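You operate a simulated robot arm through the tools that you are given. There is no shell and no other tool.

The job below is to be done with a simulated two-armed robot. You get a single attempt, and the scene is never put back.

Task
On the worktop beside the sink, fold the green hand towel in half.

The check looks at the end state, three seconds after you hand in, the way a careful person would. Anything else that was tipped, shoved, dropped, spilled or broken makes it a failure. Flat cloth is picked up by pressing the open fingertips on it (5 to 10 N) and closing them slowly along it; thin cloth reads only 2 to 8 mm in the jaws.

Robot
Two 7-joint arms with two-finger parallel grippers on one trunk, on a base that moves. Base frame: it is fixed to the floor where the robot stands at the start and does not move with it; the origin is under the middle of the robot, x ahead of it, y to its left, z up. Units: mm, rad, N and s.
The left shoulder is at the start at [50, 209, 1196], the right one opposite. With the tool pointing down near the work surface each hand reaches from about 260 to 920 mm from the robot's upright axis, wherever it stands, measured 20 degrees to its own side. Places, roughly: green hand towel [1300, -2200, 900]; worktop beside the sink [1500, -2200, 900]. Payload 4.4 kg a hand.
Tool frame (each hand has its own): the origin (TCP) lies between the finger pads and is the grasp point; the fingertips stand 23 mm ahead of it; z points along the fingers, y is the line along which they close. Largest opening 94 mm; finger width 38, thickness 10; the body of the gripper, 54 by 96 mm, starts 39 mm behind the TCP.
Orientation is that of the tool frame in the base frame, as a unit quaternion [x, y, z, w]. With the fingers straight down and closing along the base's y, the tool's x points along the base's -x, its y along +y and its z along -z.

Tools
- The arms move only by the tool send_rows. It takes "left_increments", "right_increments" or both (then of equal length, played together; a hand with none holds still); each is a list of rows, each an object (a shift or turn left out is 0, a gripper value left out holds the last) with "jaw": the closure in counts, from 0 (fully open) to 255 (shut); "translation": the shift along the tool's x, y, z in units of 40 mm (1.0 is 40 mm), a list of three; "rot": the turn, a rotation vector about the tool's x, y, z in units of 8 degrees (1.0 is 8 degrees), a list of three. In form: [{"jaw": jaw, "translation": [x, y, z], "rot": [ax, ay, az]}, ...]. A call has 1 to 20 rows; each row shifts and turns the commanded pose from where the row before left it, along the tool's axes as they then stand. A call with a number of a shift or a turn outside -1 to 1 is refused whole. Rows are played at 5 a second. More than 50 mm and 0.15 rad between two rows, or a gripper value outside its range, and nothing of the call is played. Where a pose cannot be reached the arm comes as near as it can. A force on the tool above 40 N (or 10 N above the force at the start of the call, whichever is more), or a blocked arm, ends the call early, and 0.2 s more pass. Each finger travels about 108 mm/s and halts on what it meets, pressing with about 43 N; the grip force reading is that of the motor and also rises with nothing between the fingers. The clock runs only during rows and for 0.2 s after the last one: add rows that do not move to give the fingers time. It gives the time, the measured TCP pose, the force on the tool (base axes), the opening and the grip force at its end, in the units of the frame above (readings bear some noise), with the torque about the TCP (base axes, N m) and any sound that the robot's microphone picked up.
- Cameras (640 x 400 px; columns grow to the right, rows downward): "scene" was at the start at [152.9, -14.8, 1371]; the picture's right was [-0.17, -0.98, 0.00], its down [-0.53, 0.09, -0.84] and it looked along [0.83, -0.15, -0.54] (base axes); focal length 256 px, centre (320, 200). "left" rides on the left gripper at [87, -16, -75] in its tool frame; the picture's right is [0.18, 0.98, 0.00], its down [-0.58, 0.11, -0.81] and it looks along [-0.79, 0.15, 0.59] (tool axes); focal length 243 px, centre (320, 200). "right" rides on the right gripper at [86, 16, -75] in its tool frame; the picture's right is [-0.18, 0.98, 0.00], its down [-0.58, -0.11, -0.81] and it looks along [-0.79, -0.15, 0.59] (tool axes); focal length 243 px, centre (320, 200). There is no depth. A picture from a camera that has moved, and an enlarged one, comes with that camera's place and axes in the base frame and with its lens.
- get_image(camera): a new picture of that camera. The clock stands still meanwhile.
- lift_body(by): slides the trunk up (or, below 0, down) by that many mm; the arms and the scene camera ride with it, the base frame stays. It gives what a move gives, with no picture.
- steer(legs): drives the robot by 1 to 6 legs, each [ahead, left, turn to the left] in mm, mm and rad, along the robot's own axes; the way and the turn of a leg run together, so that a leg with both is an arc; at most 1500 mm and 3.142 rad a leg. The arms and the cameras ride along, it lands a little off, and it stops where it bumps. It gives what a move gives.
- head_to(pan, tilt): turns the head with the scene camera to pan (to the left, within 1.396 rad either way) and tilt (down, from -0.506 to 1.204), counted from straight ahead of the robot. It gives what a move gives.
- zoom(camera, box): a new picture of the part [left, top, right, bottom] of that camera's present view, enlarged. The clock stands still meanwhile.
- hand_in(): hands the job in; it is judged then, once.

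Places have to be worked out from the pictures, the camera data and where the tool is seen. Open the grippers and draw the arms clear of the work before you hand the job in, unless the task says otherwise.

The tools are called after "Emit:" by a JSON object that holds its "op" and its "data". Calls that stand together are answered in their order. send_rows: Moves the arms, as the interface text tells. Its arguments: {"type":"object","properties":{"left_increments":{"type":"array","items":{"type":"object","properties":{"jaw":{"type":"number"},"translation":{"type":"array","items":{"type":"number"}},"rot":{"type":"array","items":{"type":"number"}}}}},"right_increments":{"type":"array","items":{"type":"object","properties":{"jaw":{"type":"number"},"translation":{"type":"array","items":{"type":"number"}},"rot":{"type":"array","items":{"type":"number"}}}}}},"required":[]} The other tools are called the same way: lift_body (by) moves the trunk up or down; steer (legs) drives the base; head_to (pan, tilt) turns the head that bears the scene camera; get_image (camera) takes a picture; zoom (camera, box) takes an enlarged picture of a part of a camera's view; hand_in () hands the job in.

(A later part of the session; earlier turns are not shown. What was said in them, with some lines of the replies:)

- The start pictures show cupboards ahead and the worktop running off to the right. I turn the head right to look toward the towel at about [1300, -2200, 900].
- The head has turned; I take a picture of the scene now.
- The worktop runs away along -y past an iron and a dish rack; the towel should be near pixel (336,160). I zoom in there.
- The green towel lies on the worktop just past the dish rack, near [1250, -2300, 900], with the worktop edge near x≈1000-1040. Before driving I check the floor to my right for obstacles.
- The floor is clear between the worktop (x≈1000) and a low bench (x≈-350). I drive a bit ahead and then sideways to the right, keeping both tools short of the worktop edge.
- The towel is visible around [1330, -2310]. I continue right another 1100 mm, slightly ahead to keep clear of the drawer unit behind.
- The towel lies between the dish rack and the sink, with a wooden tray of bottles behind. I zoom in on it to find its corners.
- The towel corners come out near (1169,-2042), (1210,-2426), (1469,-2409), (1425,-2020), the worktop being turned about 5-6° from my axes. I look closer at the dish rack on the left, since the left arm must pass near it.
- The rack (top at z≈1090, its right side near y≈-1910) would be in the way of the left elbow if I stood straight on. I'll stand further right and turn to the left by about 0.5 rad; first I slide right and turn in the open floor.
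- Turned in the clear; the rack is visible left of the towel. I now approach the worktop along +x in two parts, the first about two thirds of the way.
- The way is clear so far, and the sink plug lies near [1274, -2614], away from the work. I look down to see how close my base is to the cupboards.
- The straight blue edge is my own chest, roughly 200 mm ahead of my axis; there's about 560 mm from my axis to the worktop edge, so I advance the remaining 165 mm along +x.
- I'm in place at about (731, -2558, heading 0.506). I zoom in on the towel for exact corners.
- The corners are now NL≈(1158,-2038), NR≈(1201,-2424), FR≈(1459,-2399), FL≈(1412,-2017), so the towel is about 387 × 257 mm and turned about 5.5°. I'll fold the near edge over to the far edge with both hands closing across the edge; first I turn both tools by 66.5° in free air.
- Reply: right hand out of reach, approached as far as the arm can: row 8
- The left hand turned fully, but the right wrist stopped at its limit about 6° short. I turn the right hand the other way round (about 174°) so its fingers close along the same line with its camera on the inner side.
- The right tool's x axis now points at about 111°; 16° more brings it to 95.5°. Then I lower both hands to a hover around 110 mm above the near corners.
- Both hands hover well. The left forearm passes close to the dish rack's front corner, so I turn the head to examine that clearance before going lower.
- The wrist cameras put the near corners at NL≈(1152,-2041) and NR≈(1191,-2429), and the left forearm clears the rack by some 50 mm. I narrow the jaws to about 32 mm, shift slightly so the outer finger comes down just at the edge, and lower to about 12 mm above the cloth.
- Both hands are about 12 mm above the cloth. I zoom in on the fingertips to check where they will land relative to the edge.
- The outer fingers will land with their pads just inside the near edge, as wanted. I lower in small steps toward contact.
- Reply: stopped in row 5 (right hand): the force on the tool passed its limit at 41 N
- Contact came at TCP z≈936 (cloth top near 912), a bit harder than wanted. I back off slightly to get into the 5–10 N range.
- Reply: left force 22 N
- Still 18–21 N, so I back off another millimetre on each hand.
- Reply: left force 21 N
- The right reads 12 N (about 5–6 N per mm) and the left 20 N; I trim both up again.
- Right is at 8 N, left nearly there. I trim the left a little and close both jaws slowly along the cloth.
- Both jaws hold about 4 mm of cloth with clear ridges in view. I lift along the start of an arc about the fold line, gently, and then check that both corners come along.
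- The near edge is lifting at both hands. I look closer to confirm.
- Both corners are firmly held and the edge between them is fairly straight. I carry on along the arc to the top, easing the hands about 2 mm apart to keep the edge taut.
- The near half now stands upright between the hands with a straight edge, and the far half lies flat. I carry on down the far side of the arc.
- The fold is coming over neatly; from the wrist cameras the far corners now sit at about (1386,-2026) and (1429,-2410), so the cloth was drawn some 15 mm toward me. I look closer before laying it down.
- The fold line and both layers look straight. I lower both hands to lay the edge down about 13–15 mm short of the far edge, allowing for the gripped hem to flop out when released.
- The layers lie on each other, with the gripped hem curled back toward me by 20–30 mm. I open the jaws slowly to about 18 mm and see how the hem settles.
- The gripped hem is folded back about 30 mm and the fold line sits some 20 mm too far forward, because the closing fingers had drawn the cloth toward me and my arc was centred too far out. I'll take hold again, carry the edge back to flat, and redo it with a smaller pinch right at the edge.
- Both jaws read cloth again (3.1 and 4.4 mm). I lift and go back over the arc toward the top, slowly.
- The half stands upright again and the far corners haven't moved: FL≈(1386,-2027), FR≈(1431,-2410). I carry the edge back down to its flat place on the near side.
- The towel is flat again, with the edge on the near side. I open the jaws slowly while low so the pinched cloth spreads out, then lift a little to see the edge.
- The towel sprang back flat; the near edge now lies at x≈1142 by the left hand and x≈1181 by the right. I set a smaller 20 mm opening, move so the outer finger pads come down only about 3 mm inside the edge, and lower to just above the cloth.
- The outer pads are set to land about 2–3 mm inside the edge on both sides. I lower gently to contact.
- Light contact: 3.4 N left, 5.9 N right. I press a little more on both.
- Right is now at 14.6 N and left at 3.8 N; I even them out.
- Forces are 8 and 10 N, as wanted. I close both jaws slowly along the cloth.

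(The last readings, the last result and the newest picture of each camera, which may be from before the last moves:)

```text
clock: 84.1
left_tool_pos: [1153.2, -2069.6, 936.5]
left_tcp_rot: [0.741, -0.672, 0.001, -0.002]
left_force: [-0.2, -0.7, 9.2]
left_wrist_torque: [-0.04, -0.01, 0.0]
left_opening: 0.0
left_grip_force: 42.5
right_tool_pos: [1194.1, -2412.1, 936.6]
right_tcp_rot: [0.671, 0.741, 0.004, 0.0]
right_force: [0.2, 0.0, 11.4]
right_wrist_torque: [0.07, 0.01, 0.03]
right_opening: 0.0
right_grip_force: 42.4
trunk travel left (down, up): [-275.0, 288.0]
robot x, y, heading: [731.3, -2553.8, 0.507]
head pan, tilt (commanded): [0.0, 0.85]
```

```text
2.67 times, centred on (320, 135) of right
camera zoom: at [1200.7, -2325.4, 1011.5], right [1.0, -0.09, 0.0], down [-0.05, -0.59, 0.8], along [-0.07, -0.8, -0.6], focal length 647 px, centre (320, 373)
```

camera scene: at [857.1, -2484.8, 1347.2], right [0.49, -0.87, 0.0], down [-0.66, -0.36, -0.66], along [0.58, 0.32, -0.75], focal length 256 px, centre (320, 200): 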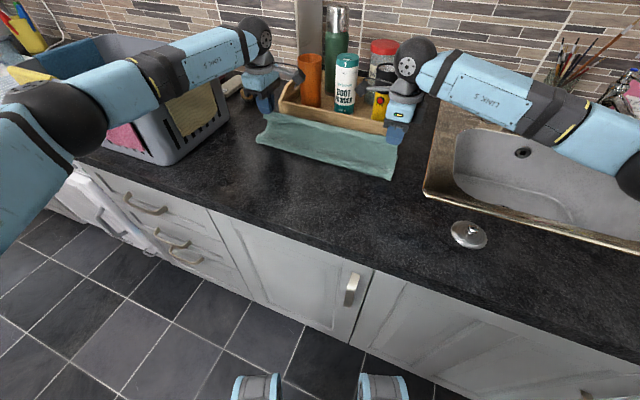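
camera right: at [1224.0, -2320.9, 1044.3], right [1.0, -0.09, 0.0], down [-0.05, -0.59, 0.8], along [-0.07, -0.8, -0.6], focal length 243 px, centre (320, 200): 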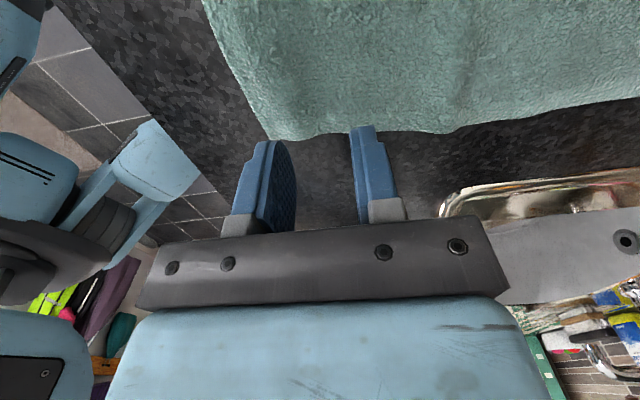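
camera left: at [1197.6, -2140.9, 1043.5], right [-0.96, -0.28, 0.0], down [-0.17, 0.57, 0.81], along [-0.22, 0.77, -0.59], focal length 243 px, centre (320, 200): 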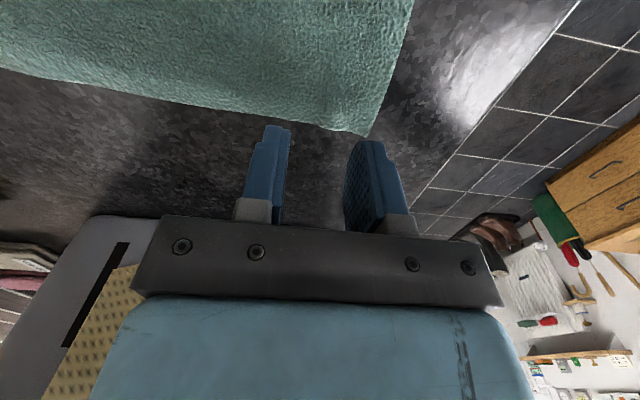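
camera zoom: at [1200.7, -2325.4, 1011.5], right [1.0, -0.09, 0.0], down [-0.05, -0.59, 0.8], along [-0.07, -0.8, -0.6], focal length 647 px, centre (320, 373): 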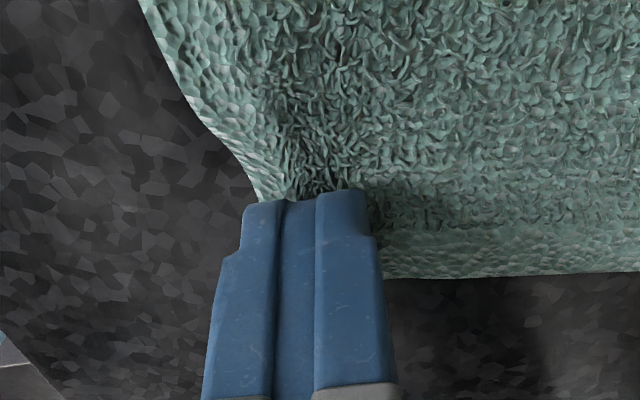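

Both jaws read 0 mm: the small ridge slipped out, so 20 mm was too little. I lift clear, open to 28 mm, and look at where the edge lies now.

Emit:
{"op": "send_rows", "data": {"left_increments": [{"translation": [0, 0, -0.3]}, {"translation": [0, 0, -0.4], "jaw": 179}, {}, {}], "right_increments": [{"translation": [0, 0, -0.3]}, {"translation": [0, 0, -0.4], "jaw": 179}, {}, {}]}}

Emit:
{"op": "get_image", "data": {"camera": "left"}}

Emit:
{"op": "get_image", "data": {"camera": "right"}}

Emit:
{"op": "zoom", "data": {"camera": "scene", "box": [190, 80, 430, 230]}}

```text
clock: 85.1
left_tool_pos: [1154.8, -2070.2, 963.5]
left_tcp_rot: [0.741, -0.672, 0.002, -0.002]
left_force: [0.9, -0.3, 0.3]
left_wrist_torque: [0.0, 0.0, 0.01]
left_opening: 27.9
left_grip_force: 0.2
right_tool_pos: [1195.8, -2409.1, 965.2]
right_tcp_rot: [0.672, 0.741, 0.003, 0.0]
right_force: [0.3, -0.2, 0.6]
right_wrist_torque: [-0.03, -0.01, -0.01]
right_opening: 28.1
right_grip_force: 0.1
trunk travel left (down, up): [-275.0, 288.0]
robot x, y, heading: [732.4, -2554.5, 0.509]
head pan, tilt (commanded): [0.0, 0.85]
```

```text
taken
camera left: at [1179.2, -2152.4, 1039.5], right [-0.96, -0.28, 0.0], down [-0.17, 0.57, 0.81], along [-0.22, 0.77, -0.59], focal length 243 px, centre (320, 200)
```

left: 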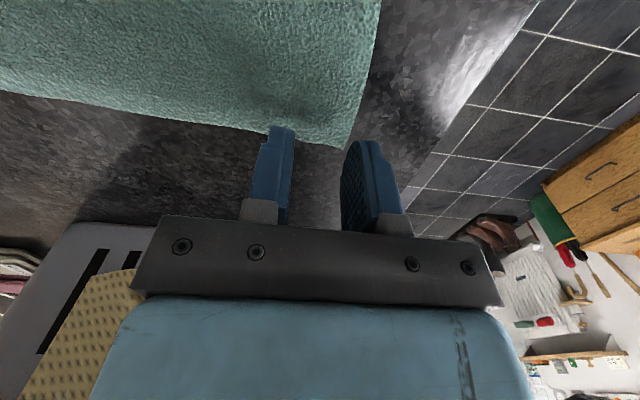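

```text
taken
camera right: at [1201.8, -2322.2, 1039.7], right [1.0, -0.09, 0.0], down [-0.05, -0.59, 0.8], along [-0.07, -0.8, -0.6], focal length 243 px, centre (320, 200)
```

right: 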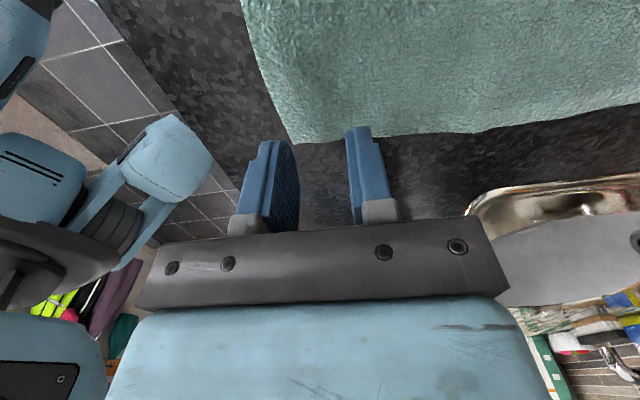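

```text
2.67 times, centred on (310, 155) of scene
camera zoom: at [857.2, -2484.9, 1347.2], right [0.49, -0.87, 0.0], down [-0.66, -0.36, -0.66], along [0.58, 0.32, -0.75], focal length 682 px, centre (347, 320)
```

zoom: 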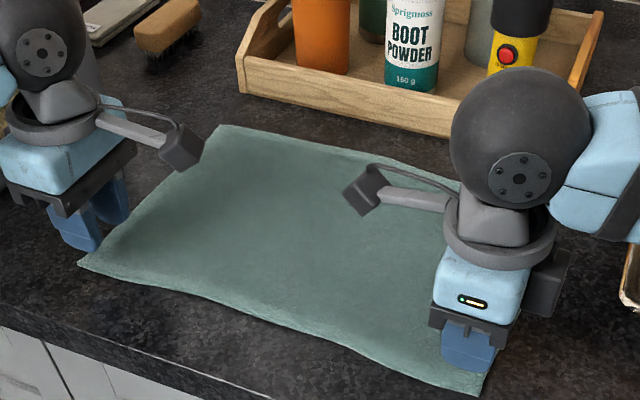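

The towel slid about 10 mm toward me and is flat; the near edge is at x≈1133 (left hand) and x≈1172 (right hand). I shift both hands a few mm outward for a 28 mm pinch and go down again.

Emit:
{"op": "send_rows", "data": {"left_increments": [{"translation": [0, 0.12, 0.2]}, {"translation": [0, 0, 0.3]}, {"translation": [0, 0, 0.08]}, {"translation": [0, 0, 0.04]}, {"translation": [0, 0, 0.03]}, {}, {}], "right_increments": [{"translation": [0, -0.17, 0.2]}, {"translation": [0, 0, 0.3]}, {"translation": [0, 0, 0.1]}, {"translation": [0, 0, 0.06]}, {"translation": [0, 0, 0.03]}, {}, {}]}}

```text
clock: 86.7
left_tool_pos: [1151.5, -2070.0, 938.4]
left_tcp_rot: [0.741, -0.672, 0.002, -0.002]
left_force: [0.0, 0.1, 1.6]
left_wrist_torque: [0.0, -0.01, 0.01]
left_opening: 28.1
left_grip_force: 0.0
right_tool_pos: [1188.2, -2411.7, 937.4]
right_tcp_rot: [0.671, 0.741, 0.003, 0.0]
right_force: [-0.7, 0.3, 2.7]
right_wrist_torque: [0.0, -0.02, -0.01]
right_opening: 27.9
right_grip_force: 0.0
trunk travel left (down, up): [-275.0, 288.0]
robot x, y, heading: [729.6, -2556.2, 0.508]
head pan, tilt (commanded): [0.0, 0.85]
```

Just touching (1.6 and 2.7 N). I press on toward 10 N.

Emit:
{"op": "send_rows", "data": {"left_increments": [{"translation": [0, 0, 0.03]}, {}, {}], "right_increments": [{"translation": [0, 0, 0.025]}, {}, {}]}}

```text
clock: 87.5
left_tool_pos: [1150.0, -2071.3, 937.1]
left_tcp_rot: [0.741, -0.672, 0.001, -0.002]
left_force: [1.9, 1.0, 3.6]
left_wrist_torque: [-0.01, -0.01, 0.02]
left_opening: 27.6
left_grip_force: 0.1
right_tool_pos: [1187.1, -2411.5, 935.1]
right_tcp_rot: [0.671, 0.741, 0.004, 0.0]
right_force: [0.4, 1.3, 7.1]
right_wrist_torque: [0.1, -0.07, 0.04]
right_opening: 28.0
right_grip_force: 0.0
trunk travel left (down, up): [-275.0, 288.0]
robot x, y, heading: [729.1, -2553.6, 0.505]
head pan, tilt (commanded): [0.0, 0.85]
```

Left 3.6 N, right 7.1 N; I add a bit more on each.

Emit:
{"op": "send_rows", "data": {"left_increments": [{"translation": [0, 0, 0.03]}, {}, {}], "right_increments": [{"translation": [0, 0, 0.01]}, {}, {}]}}

```text
clock: 88.3
left_tool_pos: [1150.4, -2070.3, 934.5]
left_tcp_rot: [0.741, -0.672, 0.002, -0.003]
left_force: [1.7, 2.1, 11.2]
left_wrist_torque: [0.01, -0.08, -0.01]
left_opening: 27.9
left_grip_force: 0.0
right_tool_pos: [1186.3, -2412.5, 936.5]
right_tcp_rot: [0.671, 0.741, 0.004, 0.0]
right_force: [1.8, 2.5, 8.5]
right_wrist_torque: [0.08, -0.09, 0.01]
right_opening: 28.0
right_grip_force: 0.4
trunk travel left (down, up): [-275.0, 288.0]
robot x, y, heading: [734.1, -2555.8, 0.505]
head pan, tilt (commanded): [0.0, 0.85]
```

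Forces are 11 and 8.5 N. I close both jaws slowly.

Emit:
{"op": "send_rows", "data": {"left_increments": [{"jaw": 185}, {"jaw": 191}, {"jaw": 197}, {"jaw": 203}, {"jaw": 209}, {"jaw": 215}, {"jaw": 221}, {"jaw": 227}, {"jaw": 233}, {"jaw": 239}, {"jaw": 245}, {"jaw": 251}, {"jaw": 255}, {}, {}, {}], "right_increments": [{"jaw": 185}, {"jaw": 191}, {"jaw": 197}, {"jaw": 203}, {"jaw": 209}, {"jaw": 215}, {"jaw": 221}, {"jaw": 227}, {"jaw": 233}, {"jaw": 239}, {"jaw": 245}, {"jaw": 251}, {"jaw": 255}, {}, {}, {}]}}

Emit:
{"op": "zoom", "data": {"camera": "left", "box": [200, 60, 440, 210]}}

Emit:
{"op": "zoom", "data": {"camera": "right", "box": [200, 60, 440, 210]}}

```text
clock: 91.7
left_tool_pos: [1150.8, -2070.3, 937.4]
left_tcp_rot: [0.741, -0.672, 0.001, -0.003]
left_force: [0.9, 0.1, 13.1]
left_wrist_torque: [-0.06, -0.07, -0.04]
left_opening: 4.0
left_grip_force: 43.2
right_tool_pos: [1187.0, -2413.4, 935.3]
right_tcp_rot: [0.671, 0.741, 0.003, -0.001]
right_force: [1.4, 0.3, 8.0]
right_wrist_torque: [0.03, -0.04, 0.04]
right_opening: 3.4
right_grip_force: 43.2
trunk travel left (down, up): [-275.0, 288.0]
robot x, y, heading: [733.3, -2556.6, 0.511]
head pan, tilt (commanded): [0.0, 0.85]
```

```text
2.67 times, centred on (320, 135) of left
camera zoom: at [1175.2, -2154.1, 1011.8], right [-0.96, -0.28, -0.01], down [-0.17, 0.57, 0.81], along [-0.22, 0.78, -0.59], focal length 647 px, centre (320, 373)
```

zoom: 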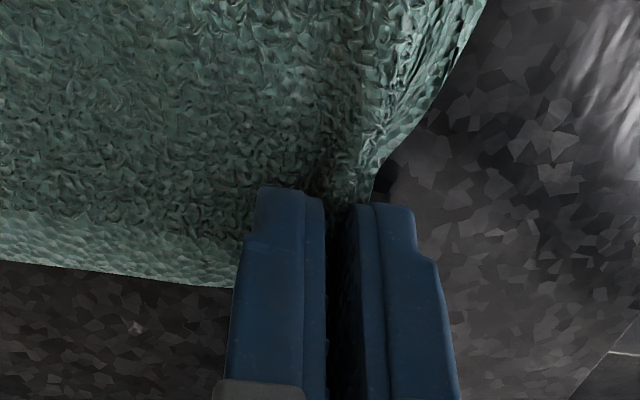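

```text
2.67 times, centred on (320, 135) of right
camera zoom: at [1193.5, -2325.2, 1011.4], right [1.0, -0.09, 0.0], down [-0.05, -0.59, 0.8], along [-0.07, -0.8, -0.6], focal length 647 px, centre (320, 373)
```

zoom: 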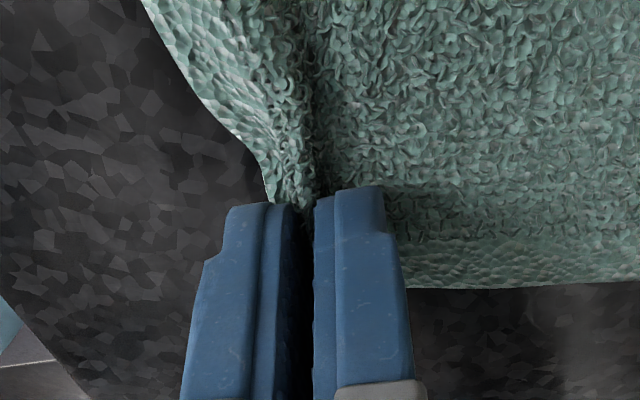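

Both jaws hold cloth (4.0 and 3.4 mm) with almost no hem outside the fingers. I lift along a lower, tighter arc up to the standing position, keeping a little slack.

Emit:
{"op": "send_rows", "data": {"left_increments": [{"translation": [0, -0.0175, -0.185]}, {"translation": [0, -0.0175, -0.185]}, {"translation": [-0.02, -0.054, -0.179]}, {"translation": [-0.02, -0.054, -0.179]}, {"translation": [0, -0.0875, -0.1675]}, {"translation": [0, -0.0875, -0.1675]}, {"translation": [0, -0.119, -0.151]}, {"translation": [0, -0.119, -0.151]}, {"translation": [0, -0.146, -0.131]}, {"translation": [0, -0.146, -0.131]}, {"translation": [0, -0.17, -0.106]}, {"translation": [0, -0.17, -0.106]}, {"translation": [0, -0.1875, -0.079]}, {"translation": [0, -0.1875, -0.079]}, {"translation": [0, -0.2, -0.0475]}, {"translation": [0, -0.2, -0.0475]}, {"translation": [0, -0.206, -0.016]}, {"translation": [0, -0.206, -0.016]}, {}], "right_increments": [{"translation": [0, 0.0175, -0.185]}, {"translation": [0, 0.0175, -0.185]}, {"translation": [-0.02, 0.054, -0.179]}, {"translation": [-0.02, 0.054, -0.179]}, {"translation": [0, 0.0875, -0.1675]}, {"translation": [0, 0.0875, -0.1675]}, {"translation": [0, 0.119, -0.151]}, {"translation": [0, 0.119, -0.151]}, {"translation": [0, 0.146, -0.131]}, {"translation": [0, 0.146, -0.131]}, {"translation": [0, 0.17, -0.106]}, {"translation": [0, 0.17, -0.106]}, {"translation": [0, 0.1875, -0.079]}, {"translation": [0, 0.1875, -0.079]}, {"translation": [0, 0.2, -0.0475]}, {"translation": [0, 0.2, -0.0475]}, {"translation": [0, 0.206, -0.016]}, {"translation": [0, 0.206, -0.016]}, {}]}}

Emit:
{"op": "get_image", "data": {"camera": "left"}}

Emit:
{"op": "get_image", "data": {"camera": "right"}}

Emit:
{"op": "zoom", "data": {"camera": "scene", "box": [190, 80, 430, 230]}}

```text
clock: 95.7
left_tool_pos: [1244.8, -2060.1, 1019.8]
left_tcp_rot: [0.741, -0.672, 0.002, -0.002]
left_force: [0.3, -2.2, -0.7]
left_wrist_torque: [-0.05, -0.01, -0.02]
left_opening: 3.8
left_grip_force: 43.5
right_tool_pos: [1281.5, -2405.4, 1019.5]
right_tcp_rot: [0.671, 0.742, 0.002, 0.0]
right_force: [0.2, 1.5, 0.3]
right_wrist_torque: [0.03, 0.01, -0.03]
right_opening: 3.9
right_grip_force: 43.1
trunk travel left (down, up): [-275.0, 288.0]
robot x, y, heading: [731.0, -2555.6, 0.506]
head pan, tilt (commanded): [0.0, 0.85]
```

```text
taken
camera left: at [1268.8, -2142.3, 1095.2], right [-0.96, -0.28, 0.0], down [-0.17, 0.57, 0.81], along [-0.22, 0.77, -0.59], focal length 243 px, centre (320, 200)
```

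left: 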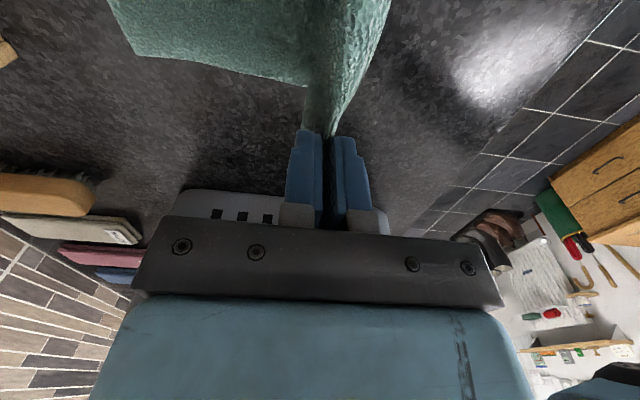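

```text
taken
camera right: at [1289.4, -2317.6, 1094.7], right [1.0, -0.09, 0.0], down [-0.05, -0.59, 0.8], along [-0.07, -0.8, -0.6], focal length 243 px, centre (320, 200)
```

right: 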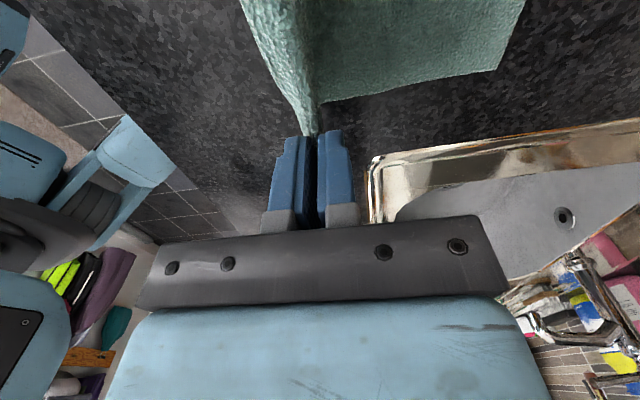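

```text
2.67 times, centred on (310, 155) of scene
camera zoom: at [857.2, -2484.7, 1347.2], right [0.49, -0.87, 0.0], down [-0.66, -0.36, -0.66], along [0.58, 0.32, -0.75], focal length 682 px, centre (347, 320)
```

zoom: 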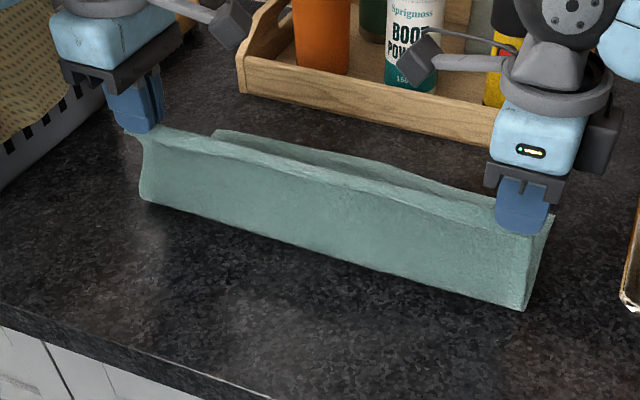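

Standing nicely: far corners are at about (1371,-2033) and (1412,-2415), and the base of the sheet is right at the half-way line. I lay it over the far side along a mirrored arc, stopping about 29 mm above the lower layer to look.

Emit:
{"op": "send_rows", "data": {"left_increments": [{"translation": [0, -0.206, 0.016]}, {"translation": [0, -0.206, 0.016]}, {"translation": [0, -0.2, 0.0475]}, {"translation": [0, -0.2, 0.0475]}, {"translation": [0, -0.1875, 0.079]}, {"translation": [0, -0.1875, 0.079]}, {"translation": [0, -0.17, 0.106]}, {"translation": [0, -0.17, 0.106]}, {"translation": [0, -0.146, 0.131]}, {"translation": [0, -0.146, 0.131]}, {"translation": [0, -0.119, 0.151]}, {"translation": [0, -0.119, 0.151]}, {"translation": [0, -0.0875, 0.1675]}, {"translation": [0, -0.0875, 0.1675]}, {}], "right_increments": [{"translation": [0, 0.206, 0.016]}, {"translation": [0, 0.206, 0.016]}, {"translation": [0, 0.2, 0.0475]}, {"translation": [0, 0.2, 0.0475]}, {"translation": [0, 0.1875, 0.079]}, {"translation": [0, 0.1875, 0.079]}, {"translation": [0, 0.17, 0.106]}, {"translation": [0, 0.17, 0.106]}, {"translation": [0, 0.146, 0.131]}, {"translation": [0, 0.146, 0.131]}, {"translation": [0, 0.119, 0.151]}, {"translation": [0, 0.119, 0.151]}, {"translation": [0, 0.0875, 0.1675]}, {"translation": [0, 0.0875, 0.1675]}, {}]}}

Emit:
{"op": "get_image", "data": {"camera": "left"}}

Emit:
{"op": "get_image", "data": {"camera": "right"}}

Emit:
{"op": "zoom", "data": {"camera": "scene", "box": [190, 80, 430, 230]}}

```text
clock: 98.9
left_tool_pos: [1333.0, -2051.3, 964.1]
left_tcp_rot: [0.741, -0.671, 0.002, -0.002]
left_force: [0.3, -1.4, 0.6]
left_wrist_torque: [-0.04, -0.02, -0.03]
left_opening: 3.8
left_grip_force: 43.0
right_tool_pos: [1371.0, -2397.0, 966.0]
right_tcp_rot: [0.671, 0.741, 0.002, -0.001]
right_force: [-0.7, 1.5, 0.4]
right_wrist_torque: [0.05, 0.02, -0.02]
right_opening: 3.8
right_grip_force: 42.9
trunk travel left (down, up): [-275.0, 288.0]
robot x, y, heading: [732.0, -2556.0, 0.505]
head pan, tilt (commanded): [0.0, 0.85]
```

```text
taken
camera left: at [1357.8, -2134.3, 1039.7], right [-0.96, -0.28, 0.0], down [-0.17, 0.57, 0.81], along [-0.22, 0.77, -0.59], focal length 243 px, centre (320, 200)
```

left: 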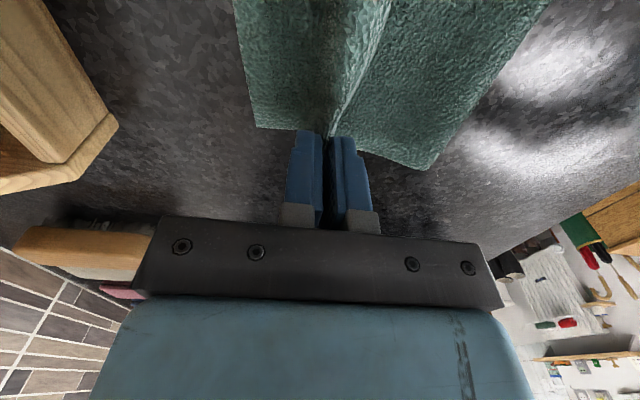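

```text
taken
camera right: at [1377.8, -2308.2, 1039.9], right [1.0, -0.09, 0.0], down [-0.05, -0.59, 0.8], along [-0.07, -0.8, -0.6], focal length 243 px, centre (320, 200)
```

right: 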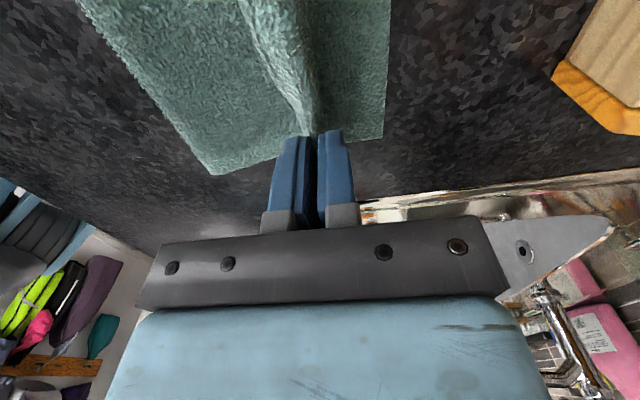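

```text
2.67 times, centred on (310, 155) of scene
camera zoom: at [857.2, -2484.8, 1347.2], right [0.49, -0.87, 0.0], down [-0.66, -0.36, -0.66], along [0.58, 0.32, -0.75], focal length 682 px, centre (347, 320)
```

zoom: 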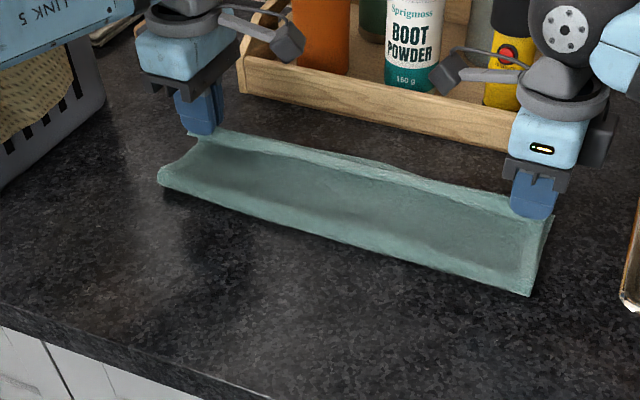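

The fold line measures within a few mm of half-way on both sides (front at about x=1250 and 1290, far edge 1370 and 1410). I go a little lower and open the jaws quickly and wide so the hem can spring free.

Emit:
{"op": "send_rows", "data": {"left_increments": [{"translation": [0, -0.054, 0.15]}, {"translation": [0, -0.054, 0.12]}, {}, {"jaw": 92}, {}, {}, {}], "right_increments": [{"translation": [0, 0.054, 0.15]}, {"translation": [0, 0.054, 0.15]}, {}, {"jaw": 92}, {}, {}, {}]}}

Emit:
{"op": "get_image", "data": {"camera": "left"}}

Emit:
{"op": "get_image", "data": {"camera": "right"}}

Emit:
{"op": "zoom", "data": {"camera": "scene", "box": [190, 80, 430, 230]}}

```text
clock: 100.5
left_tool_pos: [1339.3, -2049.0, 953.1]
left_tcp_rot: [0.74, -0.672, 0.001, -0.001]
left_force: [0.2, -0.9, 0.2]
left_wrist_torque: [-0.02, 0.0, -0.01]
left_opening: 60.2
left_grip_force: 0.1
right_tool_pos: [1376.5, -2395.1, 953.3]
right_tcp_rot: [0.671, 0.741, 0.002, 0.0]
right_force: [-1.2, -1.0, -0.2]
right_wrist_torque: [-0.04, -0.01, 0.0]
right_opening: 59.9
right_grip_force: 0.0
trunk travel left (down, up): [-275.0, 288.0]
robot x, y, heading: [731.8, -2556.0, 0.505]
head pan, tilt (commanded): [0.0, 0.85]
```

```text
taken
camera left: at [1362.4, -2132.8, 1029.1], right [-0.96, -0.28, 0.0], down [-0.17, 0.57, 0.81], along [-0.22, 0.77, -0.59], focal length 243 px, centre (320, 200)
```

left: 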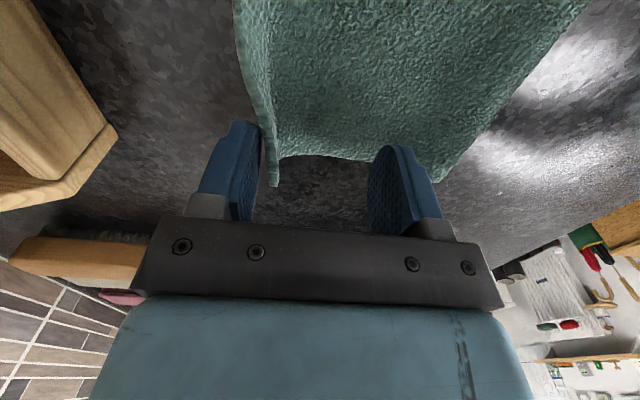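

```text
taken
camera right: at [1382.8, -2308.0, 1027.7], right [1.0, -0.09, 0.0], down [-0.05, -0.59, 0.8], along [-0.07, -0.8, -0.6], focal length 243 px, centre (320, 200)
```

right: 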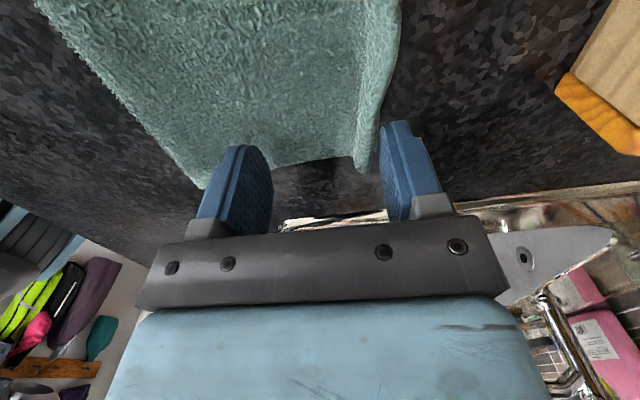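

```text
2.67 times, centred on (310, 155) of scene
camera zoom: at [857.4, -2484.8, 1347.2], right [0.49, -0.87, 0.0], down [-0.66, -0.36, -0.66], along [0.58, 0.32, -0.75], focal length 682 px, centre (347, 320)
```

zoom: 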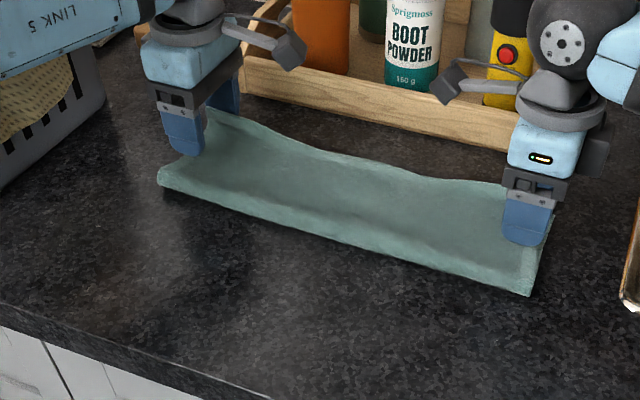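

The hem sprang fully open; its corners lean against the far fingers. I open the jaws the rest of the way, then lift both hands straight up, slowly.

Emit:
{"op": "send_rows", "data": {"left_increments": [{"jaw": 40}, {"jaw": 0}, {}, {"translation": [0, 0, -0.25]}, {"translation": [0, 0, -0.3]}, {"translation": [0, 0, -0.5]}, {"translation": [0, 0, -0.8]}, {"translation": [0, 0, -0.8]}, {}], "right_increments": [{"jaw": 40}, {"jaw": 0}, {}, {"translation": [0, 0, -0.25]}, {"translation": [0, 0, -0.3]}, {"translation": [0, 0, -0.5]}, {"translation": [0, 0, -0.8]}, {"translation": [0, 0, -0.8]}, {}]}}

Emit:
{"op": "get_image", "data": {"camera": "left"}}

Emit:
{"op": "get_image", "data": {"camera": "right"}}

Emit:
{"op": "zoom", "data": {"camera": "scene", "box": [210, 80, 410, 205]}}

```text
clock: 102.5
left_tool_pos: [1340.2, -2050.1, 1058.9]
left_tcp_rot: [0.741, -0.671, 0.002, -0.002]
left_force: [0.4, 0.2, 0.7]
left_wrist_torque: [0.01, -0.02, 0.01]
left_opening: 93.8
left_grip_force: 0.0
right_tool_pos: [1375.8, -2395.3, 1058.4]
right_tcp_rot: [0.671, 0.742, 0.002, 0.0]
right_force: [0.3, 0.5, -0.7]
right_wrist_torque: [0.02, -0.01, 0.02]
right_opening: 93.7
right_grip_force: 0.1
trunk travel left (down, up): [-275.0, 288.0]
robot x, y, heading: [732.6, -2551.9, 0.503]
head pan, tilt (commanded): [0.0, 0.85]
```

```text
taken
camera left: at [1363.6, -2133.0, 1134.3], right [-0.96, -0.28, 0.0], down [-0.17, 0.57, 0.81], along [-0.22, 0.77, -0.59], focal length 243 px, centre (320, 200)
```

left: 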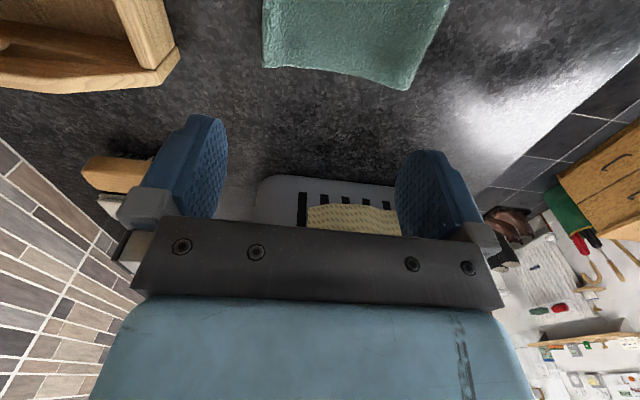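

```text
taken
camera right: at [1382.8, -2307.1, 1134.0], right [1.0, -0.09, 0.0], down [-0.05, -0.59, 0.8], along [-0.07, -0.8, -0.59], focal length 243 px, centre (320, 200)
```

right: 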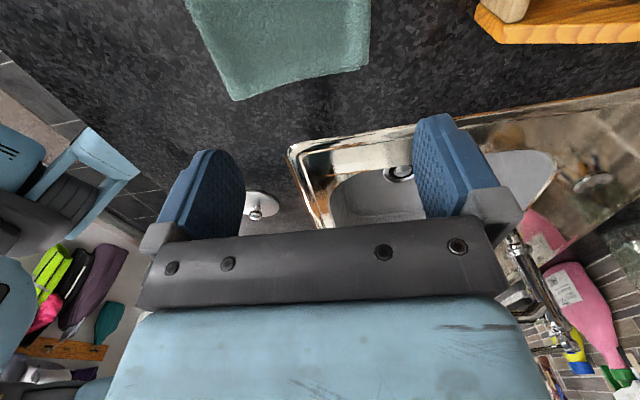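

```text
3.20 times, centred on (310, 142) of scene
camera zoom: at [858.1, -2484.5, 1347.0], right [0.49, -0.87, 0.0], down [-0.66, -0.36, -0.66], along [0.58, 0.32, -0.75], focal length 818 px, centre (352, 384)
```

zoom: 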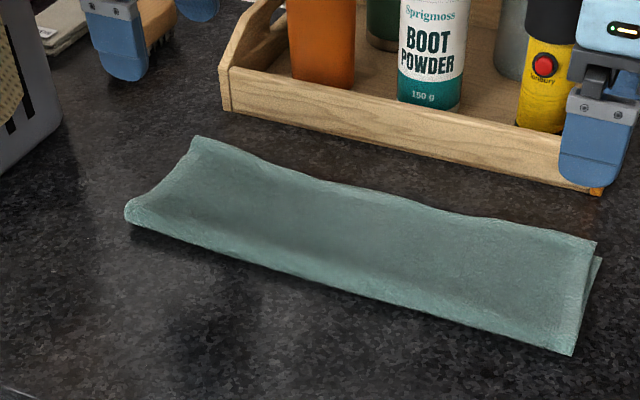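

The towel lies folded with the hem over the far edge. I zoom the wrist cameras to check how well the layers line up at both ends.

Emit:
{"op": "zoom", "data": {"camera": "left", "box": [230, 0, 470, 150]}}

Emit:
{"op": "zoom", "data": {"camera": "right", "box": [170, 0, 410, 150]}}

Emit:
{"op": "zoom", "data": {"camera": "scene", "box": [340, 130, 420, 180]}}

```text
2.67 times, centred on (350, 75) of left
camera zoom: at [1363.6, -2133.0, 1134.3], right [-0.96, -0.28, 0.0], down [-0.17, 0.57, 0.81], along [-0.22, 0.77, -0.59], focal length 647 px, centre (240, 533)
```

zoom: 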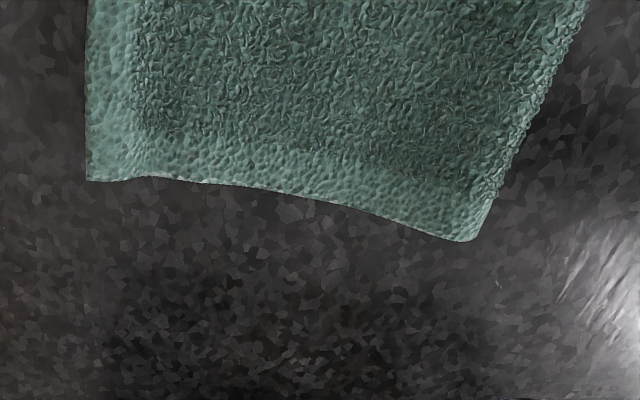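

```text
2.67 times, centred on (290, 75) of right
camera zoom: at [1382.8, -2307.1, 1134.0], right [1.0, -0.09, 0.0], down [-0.05, -0.59, 0.8], along [-0.07, -0.8, -0.59], focal length 647 px, centre (400, 533)
```

zoom: 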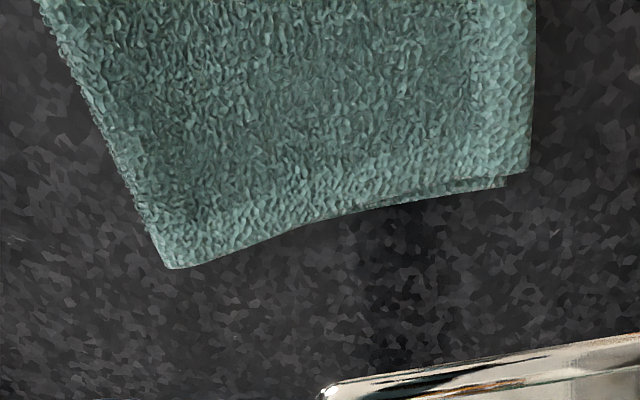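

```text
8.00 times, centred on (380, 155) of scene
camera zoom: at [858.1, -2484.5, 1347.0], right [0.49, -0.87, 0.0], down [-0.66, -0.36, -0.66], along [0.58, 0.32, -0.75], focal length 2046 px, centre (-160, 560)
```

zoom: 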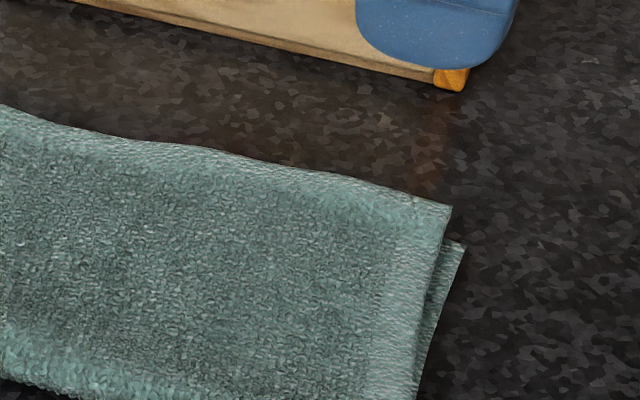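

The layers match to within about 8 mm at the right end and closely on the left. I raise both hands well clear before taking a better look from above.

Emit:
{"op": "send_rows", "data": {"left_increments": [{"translation": [0, 0.3, -0.7]}, {"translation": [0, 0.5, -0.7]}, {"translation": [0, 0.9, -0.2]}, {"translation": [0, 0.9, 0]}, {"translation": [0, 0.9, 0]}, {"translation": [0, 0.9, 0]}, {}], "right_increments": [{"translation": [0, -0.3, -0.7]}, {"translation": [0, -0.5, -0.7]}, {"translation": [-0.5, -0.7, -0.2]}, {"translation": [-0.6, -0.7, 0]}, {"translation": [-0.6, -0.7, 0]}, {"translation": [-0.6, -0.7, 0]}, {}]}}

Emit:
{"op": "get_image", "data": {"camera": "scene"}}

```text
clock: 104.1
left_tool_pos: [1167.0, -2067.0, 1118.3]
left_tcp_rot: [0.741, -0.672, 0.002, -0.001]
left_force: [1.0, 0.3, -0.5]
left_wrist_torque: [0.02, 0.01, -0.02]
left_opening: 94.1
left_grip_force: 0.0
right_tool_pos: [1244.6, -2501.8, 1121.3]
right_tcp_rot: [0.672, 0.741, 0.002, -0.001]
right_force: [0.1, 0.1, -0.5]
right_wrist_torque: [0.03, 0.04, 0.01]
right_opening: 94.2
right_grip_force: 0.1
trunk travel left (down, up): [-275.0, 288.0]
robot x, y, heading: [730.8, -2556.5, 0.506]
head pan, tilt (commanded): [0.0, 0.85]
```

```text
taken
camera scene: at [858.6, -2484.4, 1347.0], right [0.49, -0.87, 0.0], down [-0.66, -0.36, -0.66], along [0.58, 0.32, -0.75], focal length 256 px, centre (320, 200)
```

scene: 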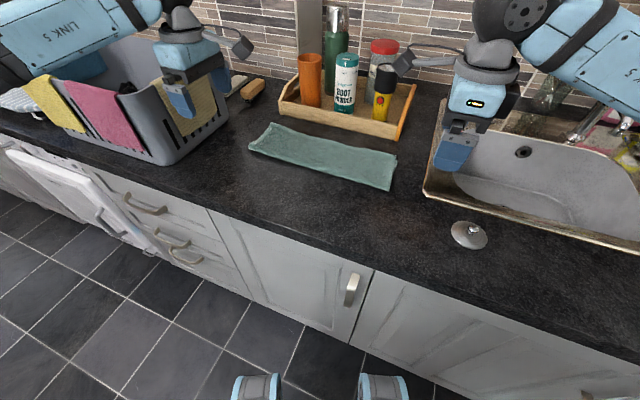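

Everything else stands as before and the towel is folded. I zoom in to judge alignment and flatness.

Emit:
{"op": "zoom", "data": {"camera": "scene", "box": [240, 110, 410, 216]}}

Emit:
{"op": "zoom", "data": {"camera": "scene", "box": [240, 115, 320, 165]}}

Emit:
{"op": "zoom", "data": {"camera": "scene", "box": [330, 140, 410, 190]}}

```text
3.76 times, centred on (325, 163) of scene
camera zoom: at [858.6, -2484.4, 1347.0], right [0.49, -0.87, 0.0], down [-0.66, -0.36, -0.66], along [0.58, 0.32, -0.75], focal length 963 px, centre (301, 339)
```

zoom: 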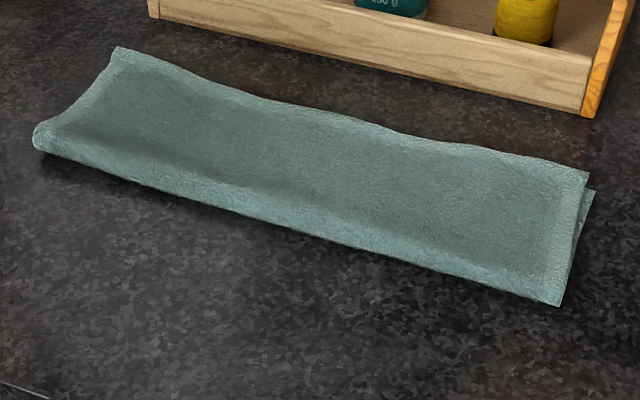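

```text
8.00 times, centred on (280, 140) of scene
camera zoom: at [858.6, -2484.4, 1347.0], right [0.49, -0.87, 0.0], down [-0.66, -0.36, -0.66], along [0.58, 0.32, -0.75], focal length 2046 px, centre (640, 680)
```

zoom: 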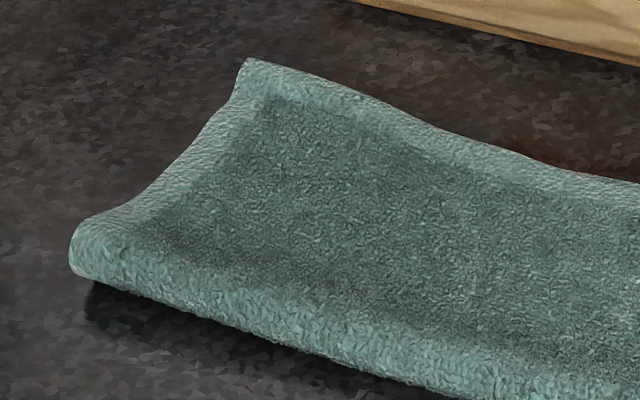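

```text
8.00 times, centred on (370, 165) of scene
camera zoom: at [858.6, -2484.4, 1347.0], right [0.49, -0.87, 0.0], down [-0.66, -0.36, -0.66], along [0.58, 0.32, -0.75], focal length 2046 px, centre (-80, 480)
```

zoom: 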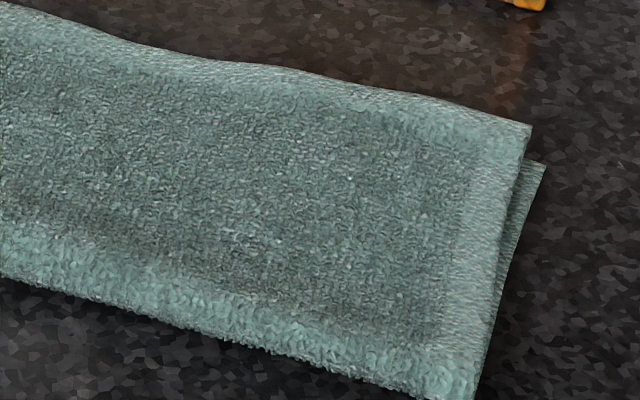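

The fold is neat: edges match within roughly a centimetre, the fold line is straight, and nothing else was touched. I back the base away along -x to draw both arms clear of the worktop.

Emit:
{"op": "steer", "data": {"legs": [[-218, 121, 0]]}}

Emit:
{"op": "head_to", "data": {"pan": -0.05, "tilt": 0.65}}

Emit:
{"op": "get_image", "data": {"camera": "scene"}}

Emit:
{"op": "zoom", "data": {"camera": "scene", "box": [230, 110, 430, 235]}}

```text
clock: 105.9
left_tool_pos: [913.7, -2067.9, 1118.9]
left_tcp_rot: [0.74, -0.672, 0.003, -0.003]
left_force: [-0.6, -0.4, 0.1]
left_wrist_torque: [0.03, 0.0, -0.01]
left_opening: 94.1
left_grip_force: 0.1
right_tool_pos: [992.6, -2503.1, 1121.7]
right_tcp_rot: [0.671, 0.741, 0.003, 0.0]
right_force: [1.1, 0.3, -0.3]
right_wrist_torque: [-0.01, -0.02, 0.01]
right_opening: 94.1
right_grip_force: 0.1
trunk travel left (down, up): [-275.0, 288.0]
robot x, y, heading: [478.4, -2555.9, 0.506]
head pan, tilt (commanded): [0.0, 0.85]
```

```text
clock: 106.6
left_tool_pos: [913.9, -2068.6, 1118.9]
left_tcp_rot: [0.74, -0.673, 0.001, -0.001]
left_force: [-0.3, -0.7, -0.1]
left_wrist_torque: [0.0, -0.04, 0.04]
left_opening: 93.8
left_grip_force: 0.0
right_tool_pos: [991.2, -2503.6, 1121.3]
right_tcp_rot: [0.671, 0.741, 0.002, 0.0]
right_force: [-0.3, 0.2, 0.6]
right_wrist_torque: [0.0, 0.0, -0.02]
right_opening: 94.0
right_grip_force: 0.1
trunk travel left (down, up): [-275.0, 288.0]
robot x, y, heading: [482.6, -2554.8, 0.509]
head pan, tilt (commanded): [-0.051, 0.649]
```

```text
taken
camera scene: at [615.4, -2485.6, 1363.7], right [0.44, -0.9, 0.0], down [-0.54, -0.27, -0.8], along [0.71, 0.35, -0.61], focal length 256 px, centre (320, 200)
```

scene: 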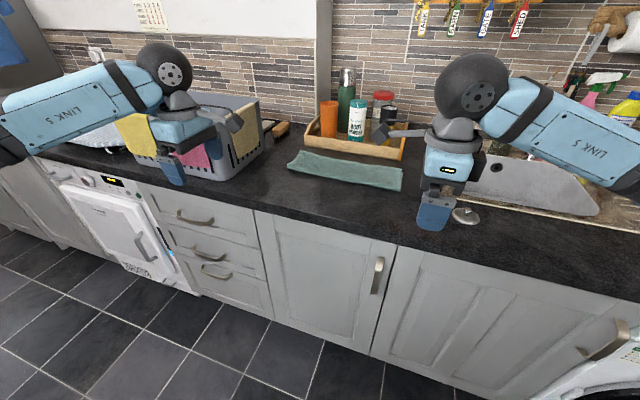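

```text
3.20 times, centred on (330, 172) of scene
camera zoom: at [615.4, -2485.6, 1363.7], right [0.44, -0.9, 0.0], down [-0.54, -0.27, -0.8], along [0.71, 0.35, -0.61], focal length 818 px, centre (288, 288)
```

zoom: 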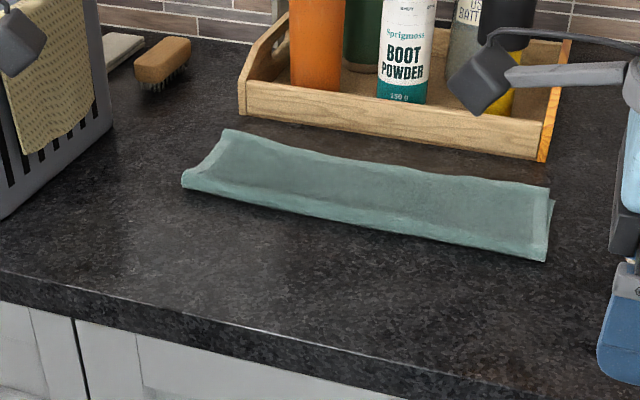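

The green towel lies folded in half on the worktop. The tray, bottles, rack and sink plug are where they were, and both grippers are open and clear of the worktop. I hand the job in.

Emit:
{"op": "hand_in", "data": {}}

```text
The job is handed in.
```

I folded the green hand towel in half on the worktop beside the sink, bringing its near edge over onto its far edge, and handed the job in.

- **Alignment:** The edges match to about 8 mm at the right end and more closely at the left. The fold line is straight and within a few millimetres of half-way. There is a soft bulge along the fold, roughly 2 cm high, because the cloth is springy; I did not press it flat.
- **Position:** The towel now lies about 30 mm nearer the front of the worktop than at the start, because closing the fingers drew it toward me.
- **Attempts:** My first fold came out uneven, so I laid the towel flat again. The second pinch failed to grip, and the third gave the final fold.
- **Surroundings:** In the last pictures the tray of bottles, the dish rack and the sink plug stand where they were. Both grippers are open and drawn back clear of the worktop.
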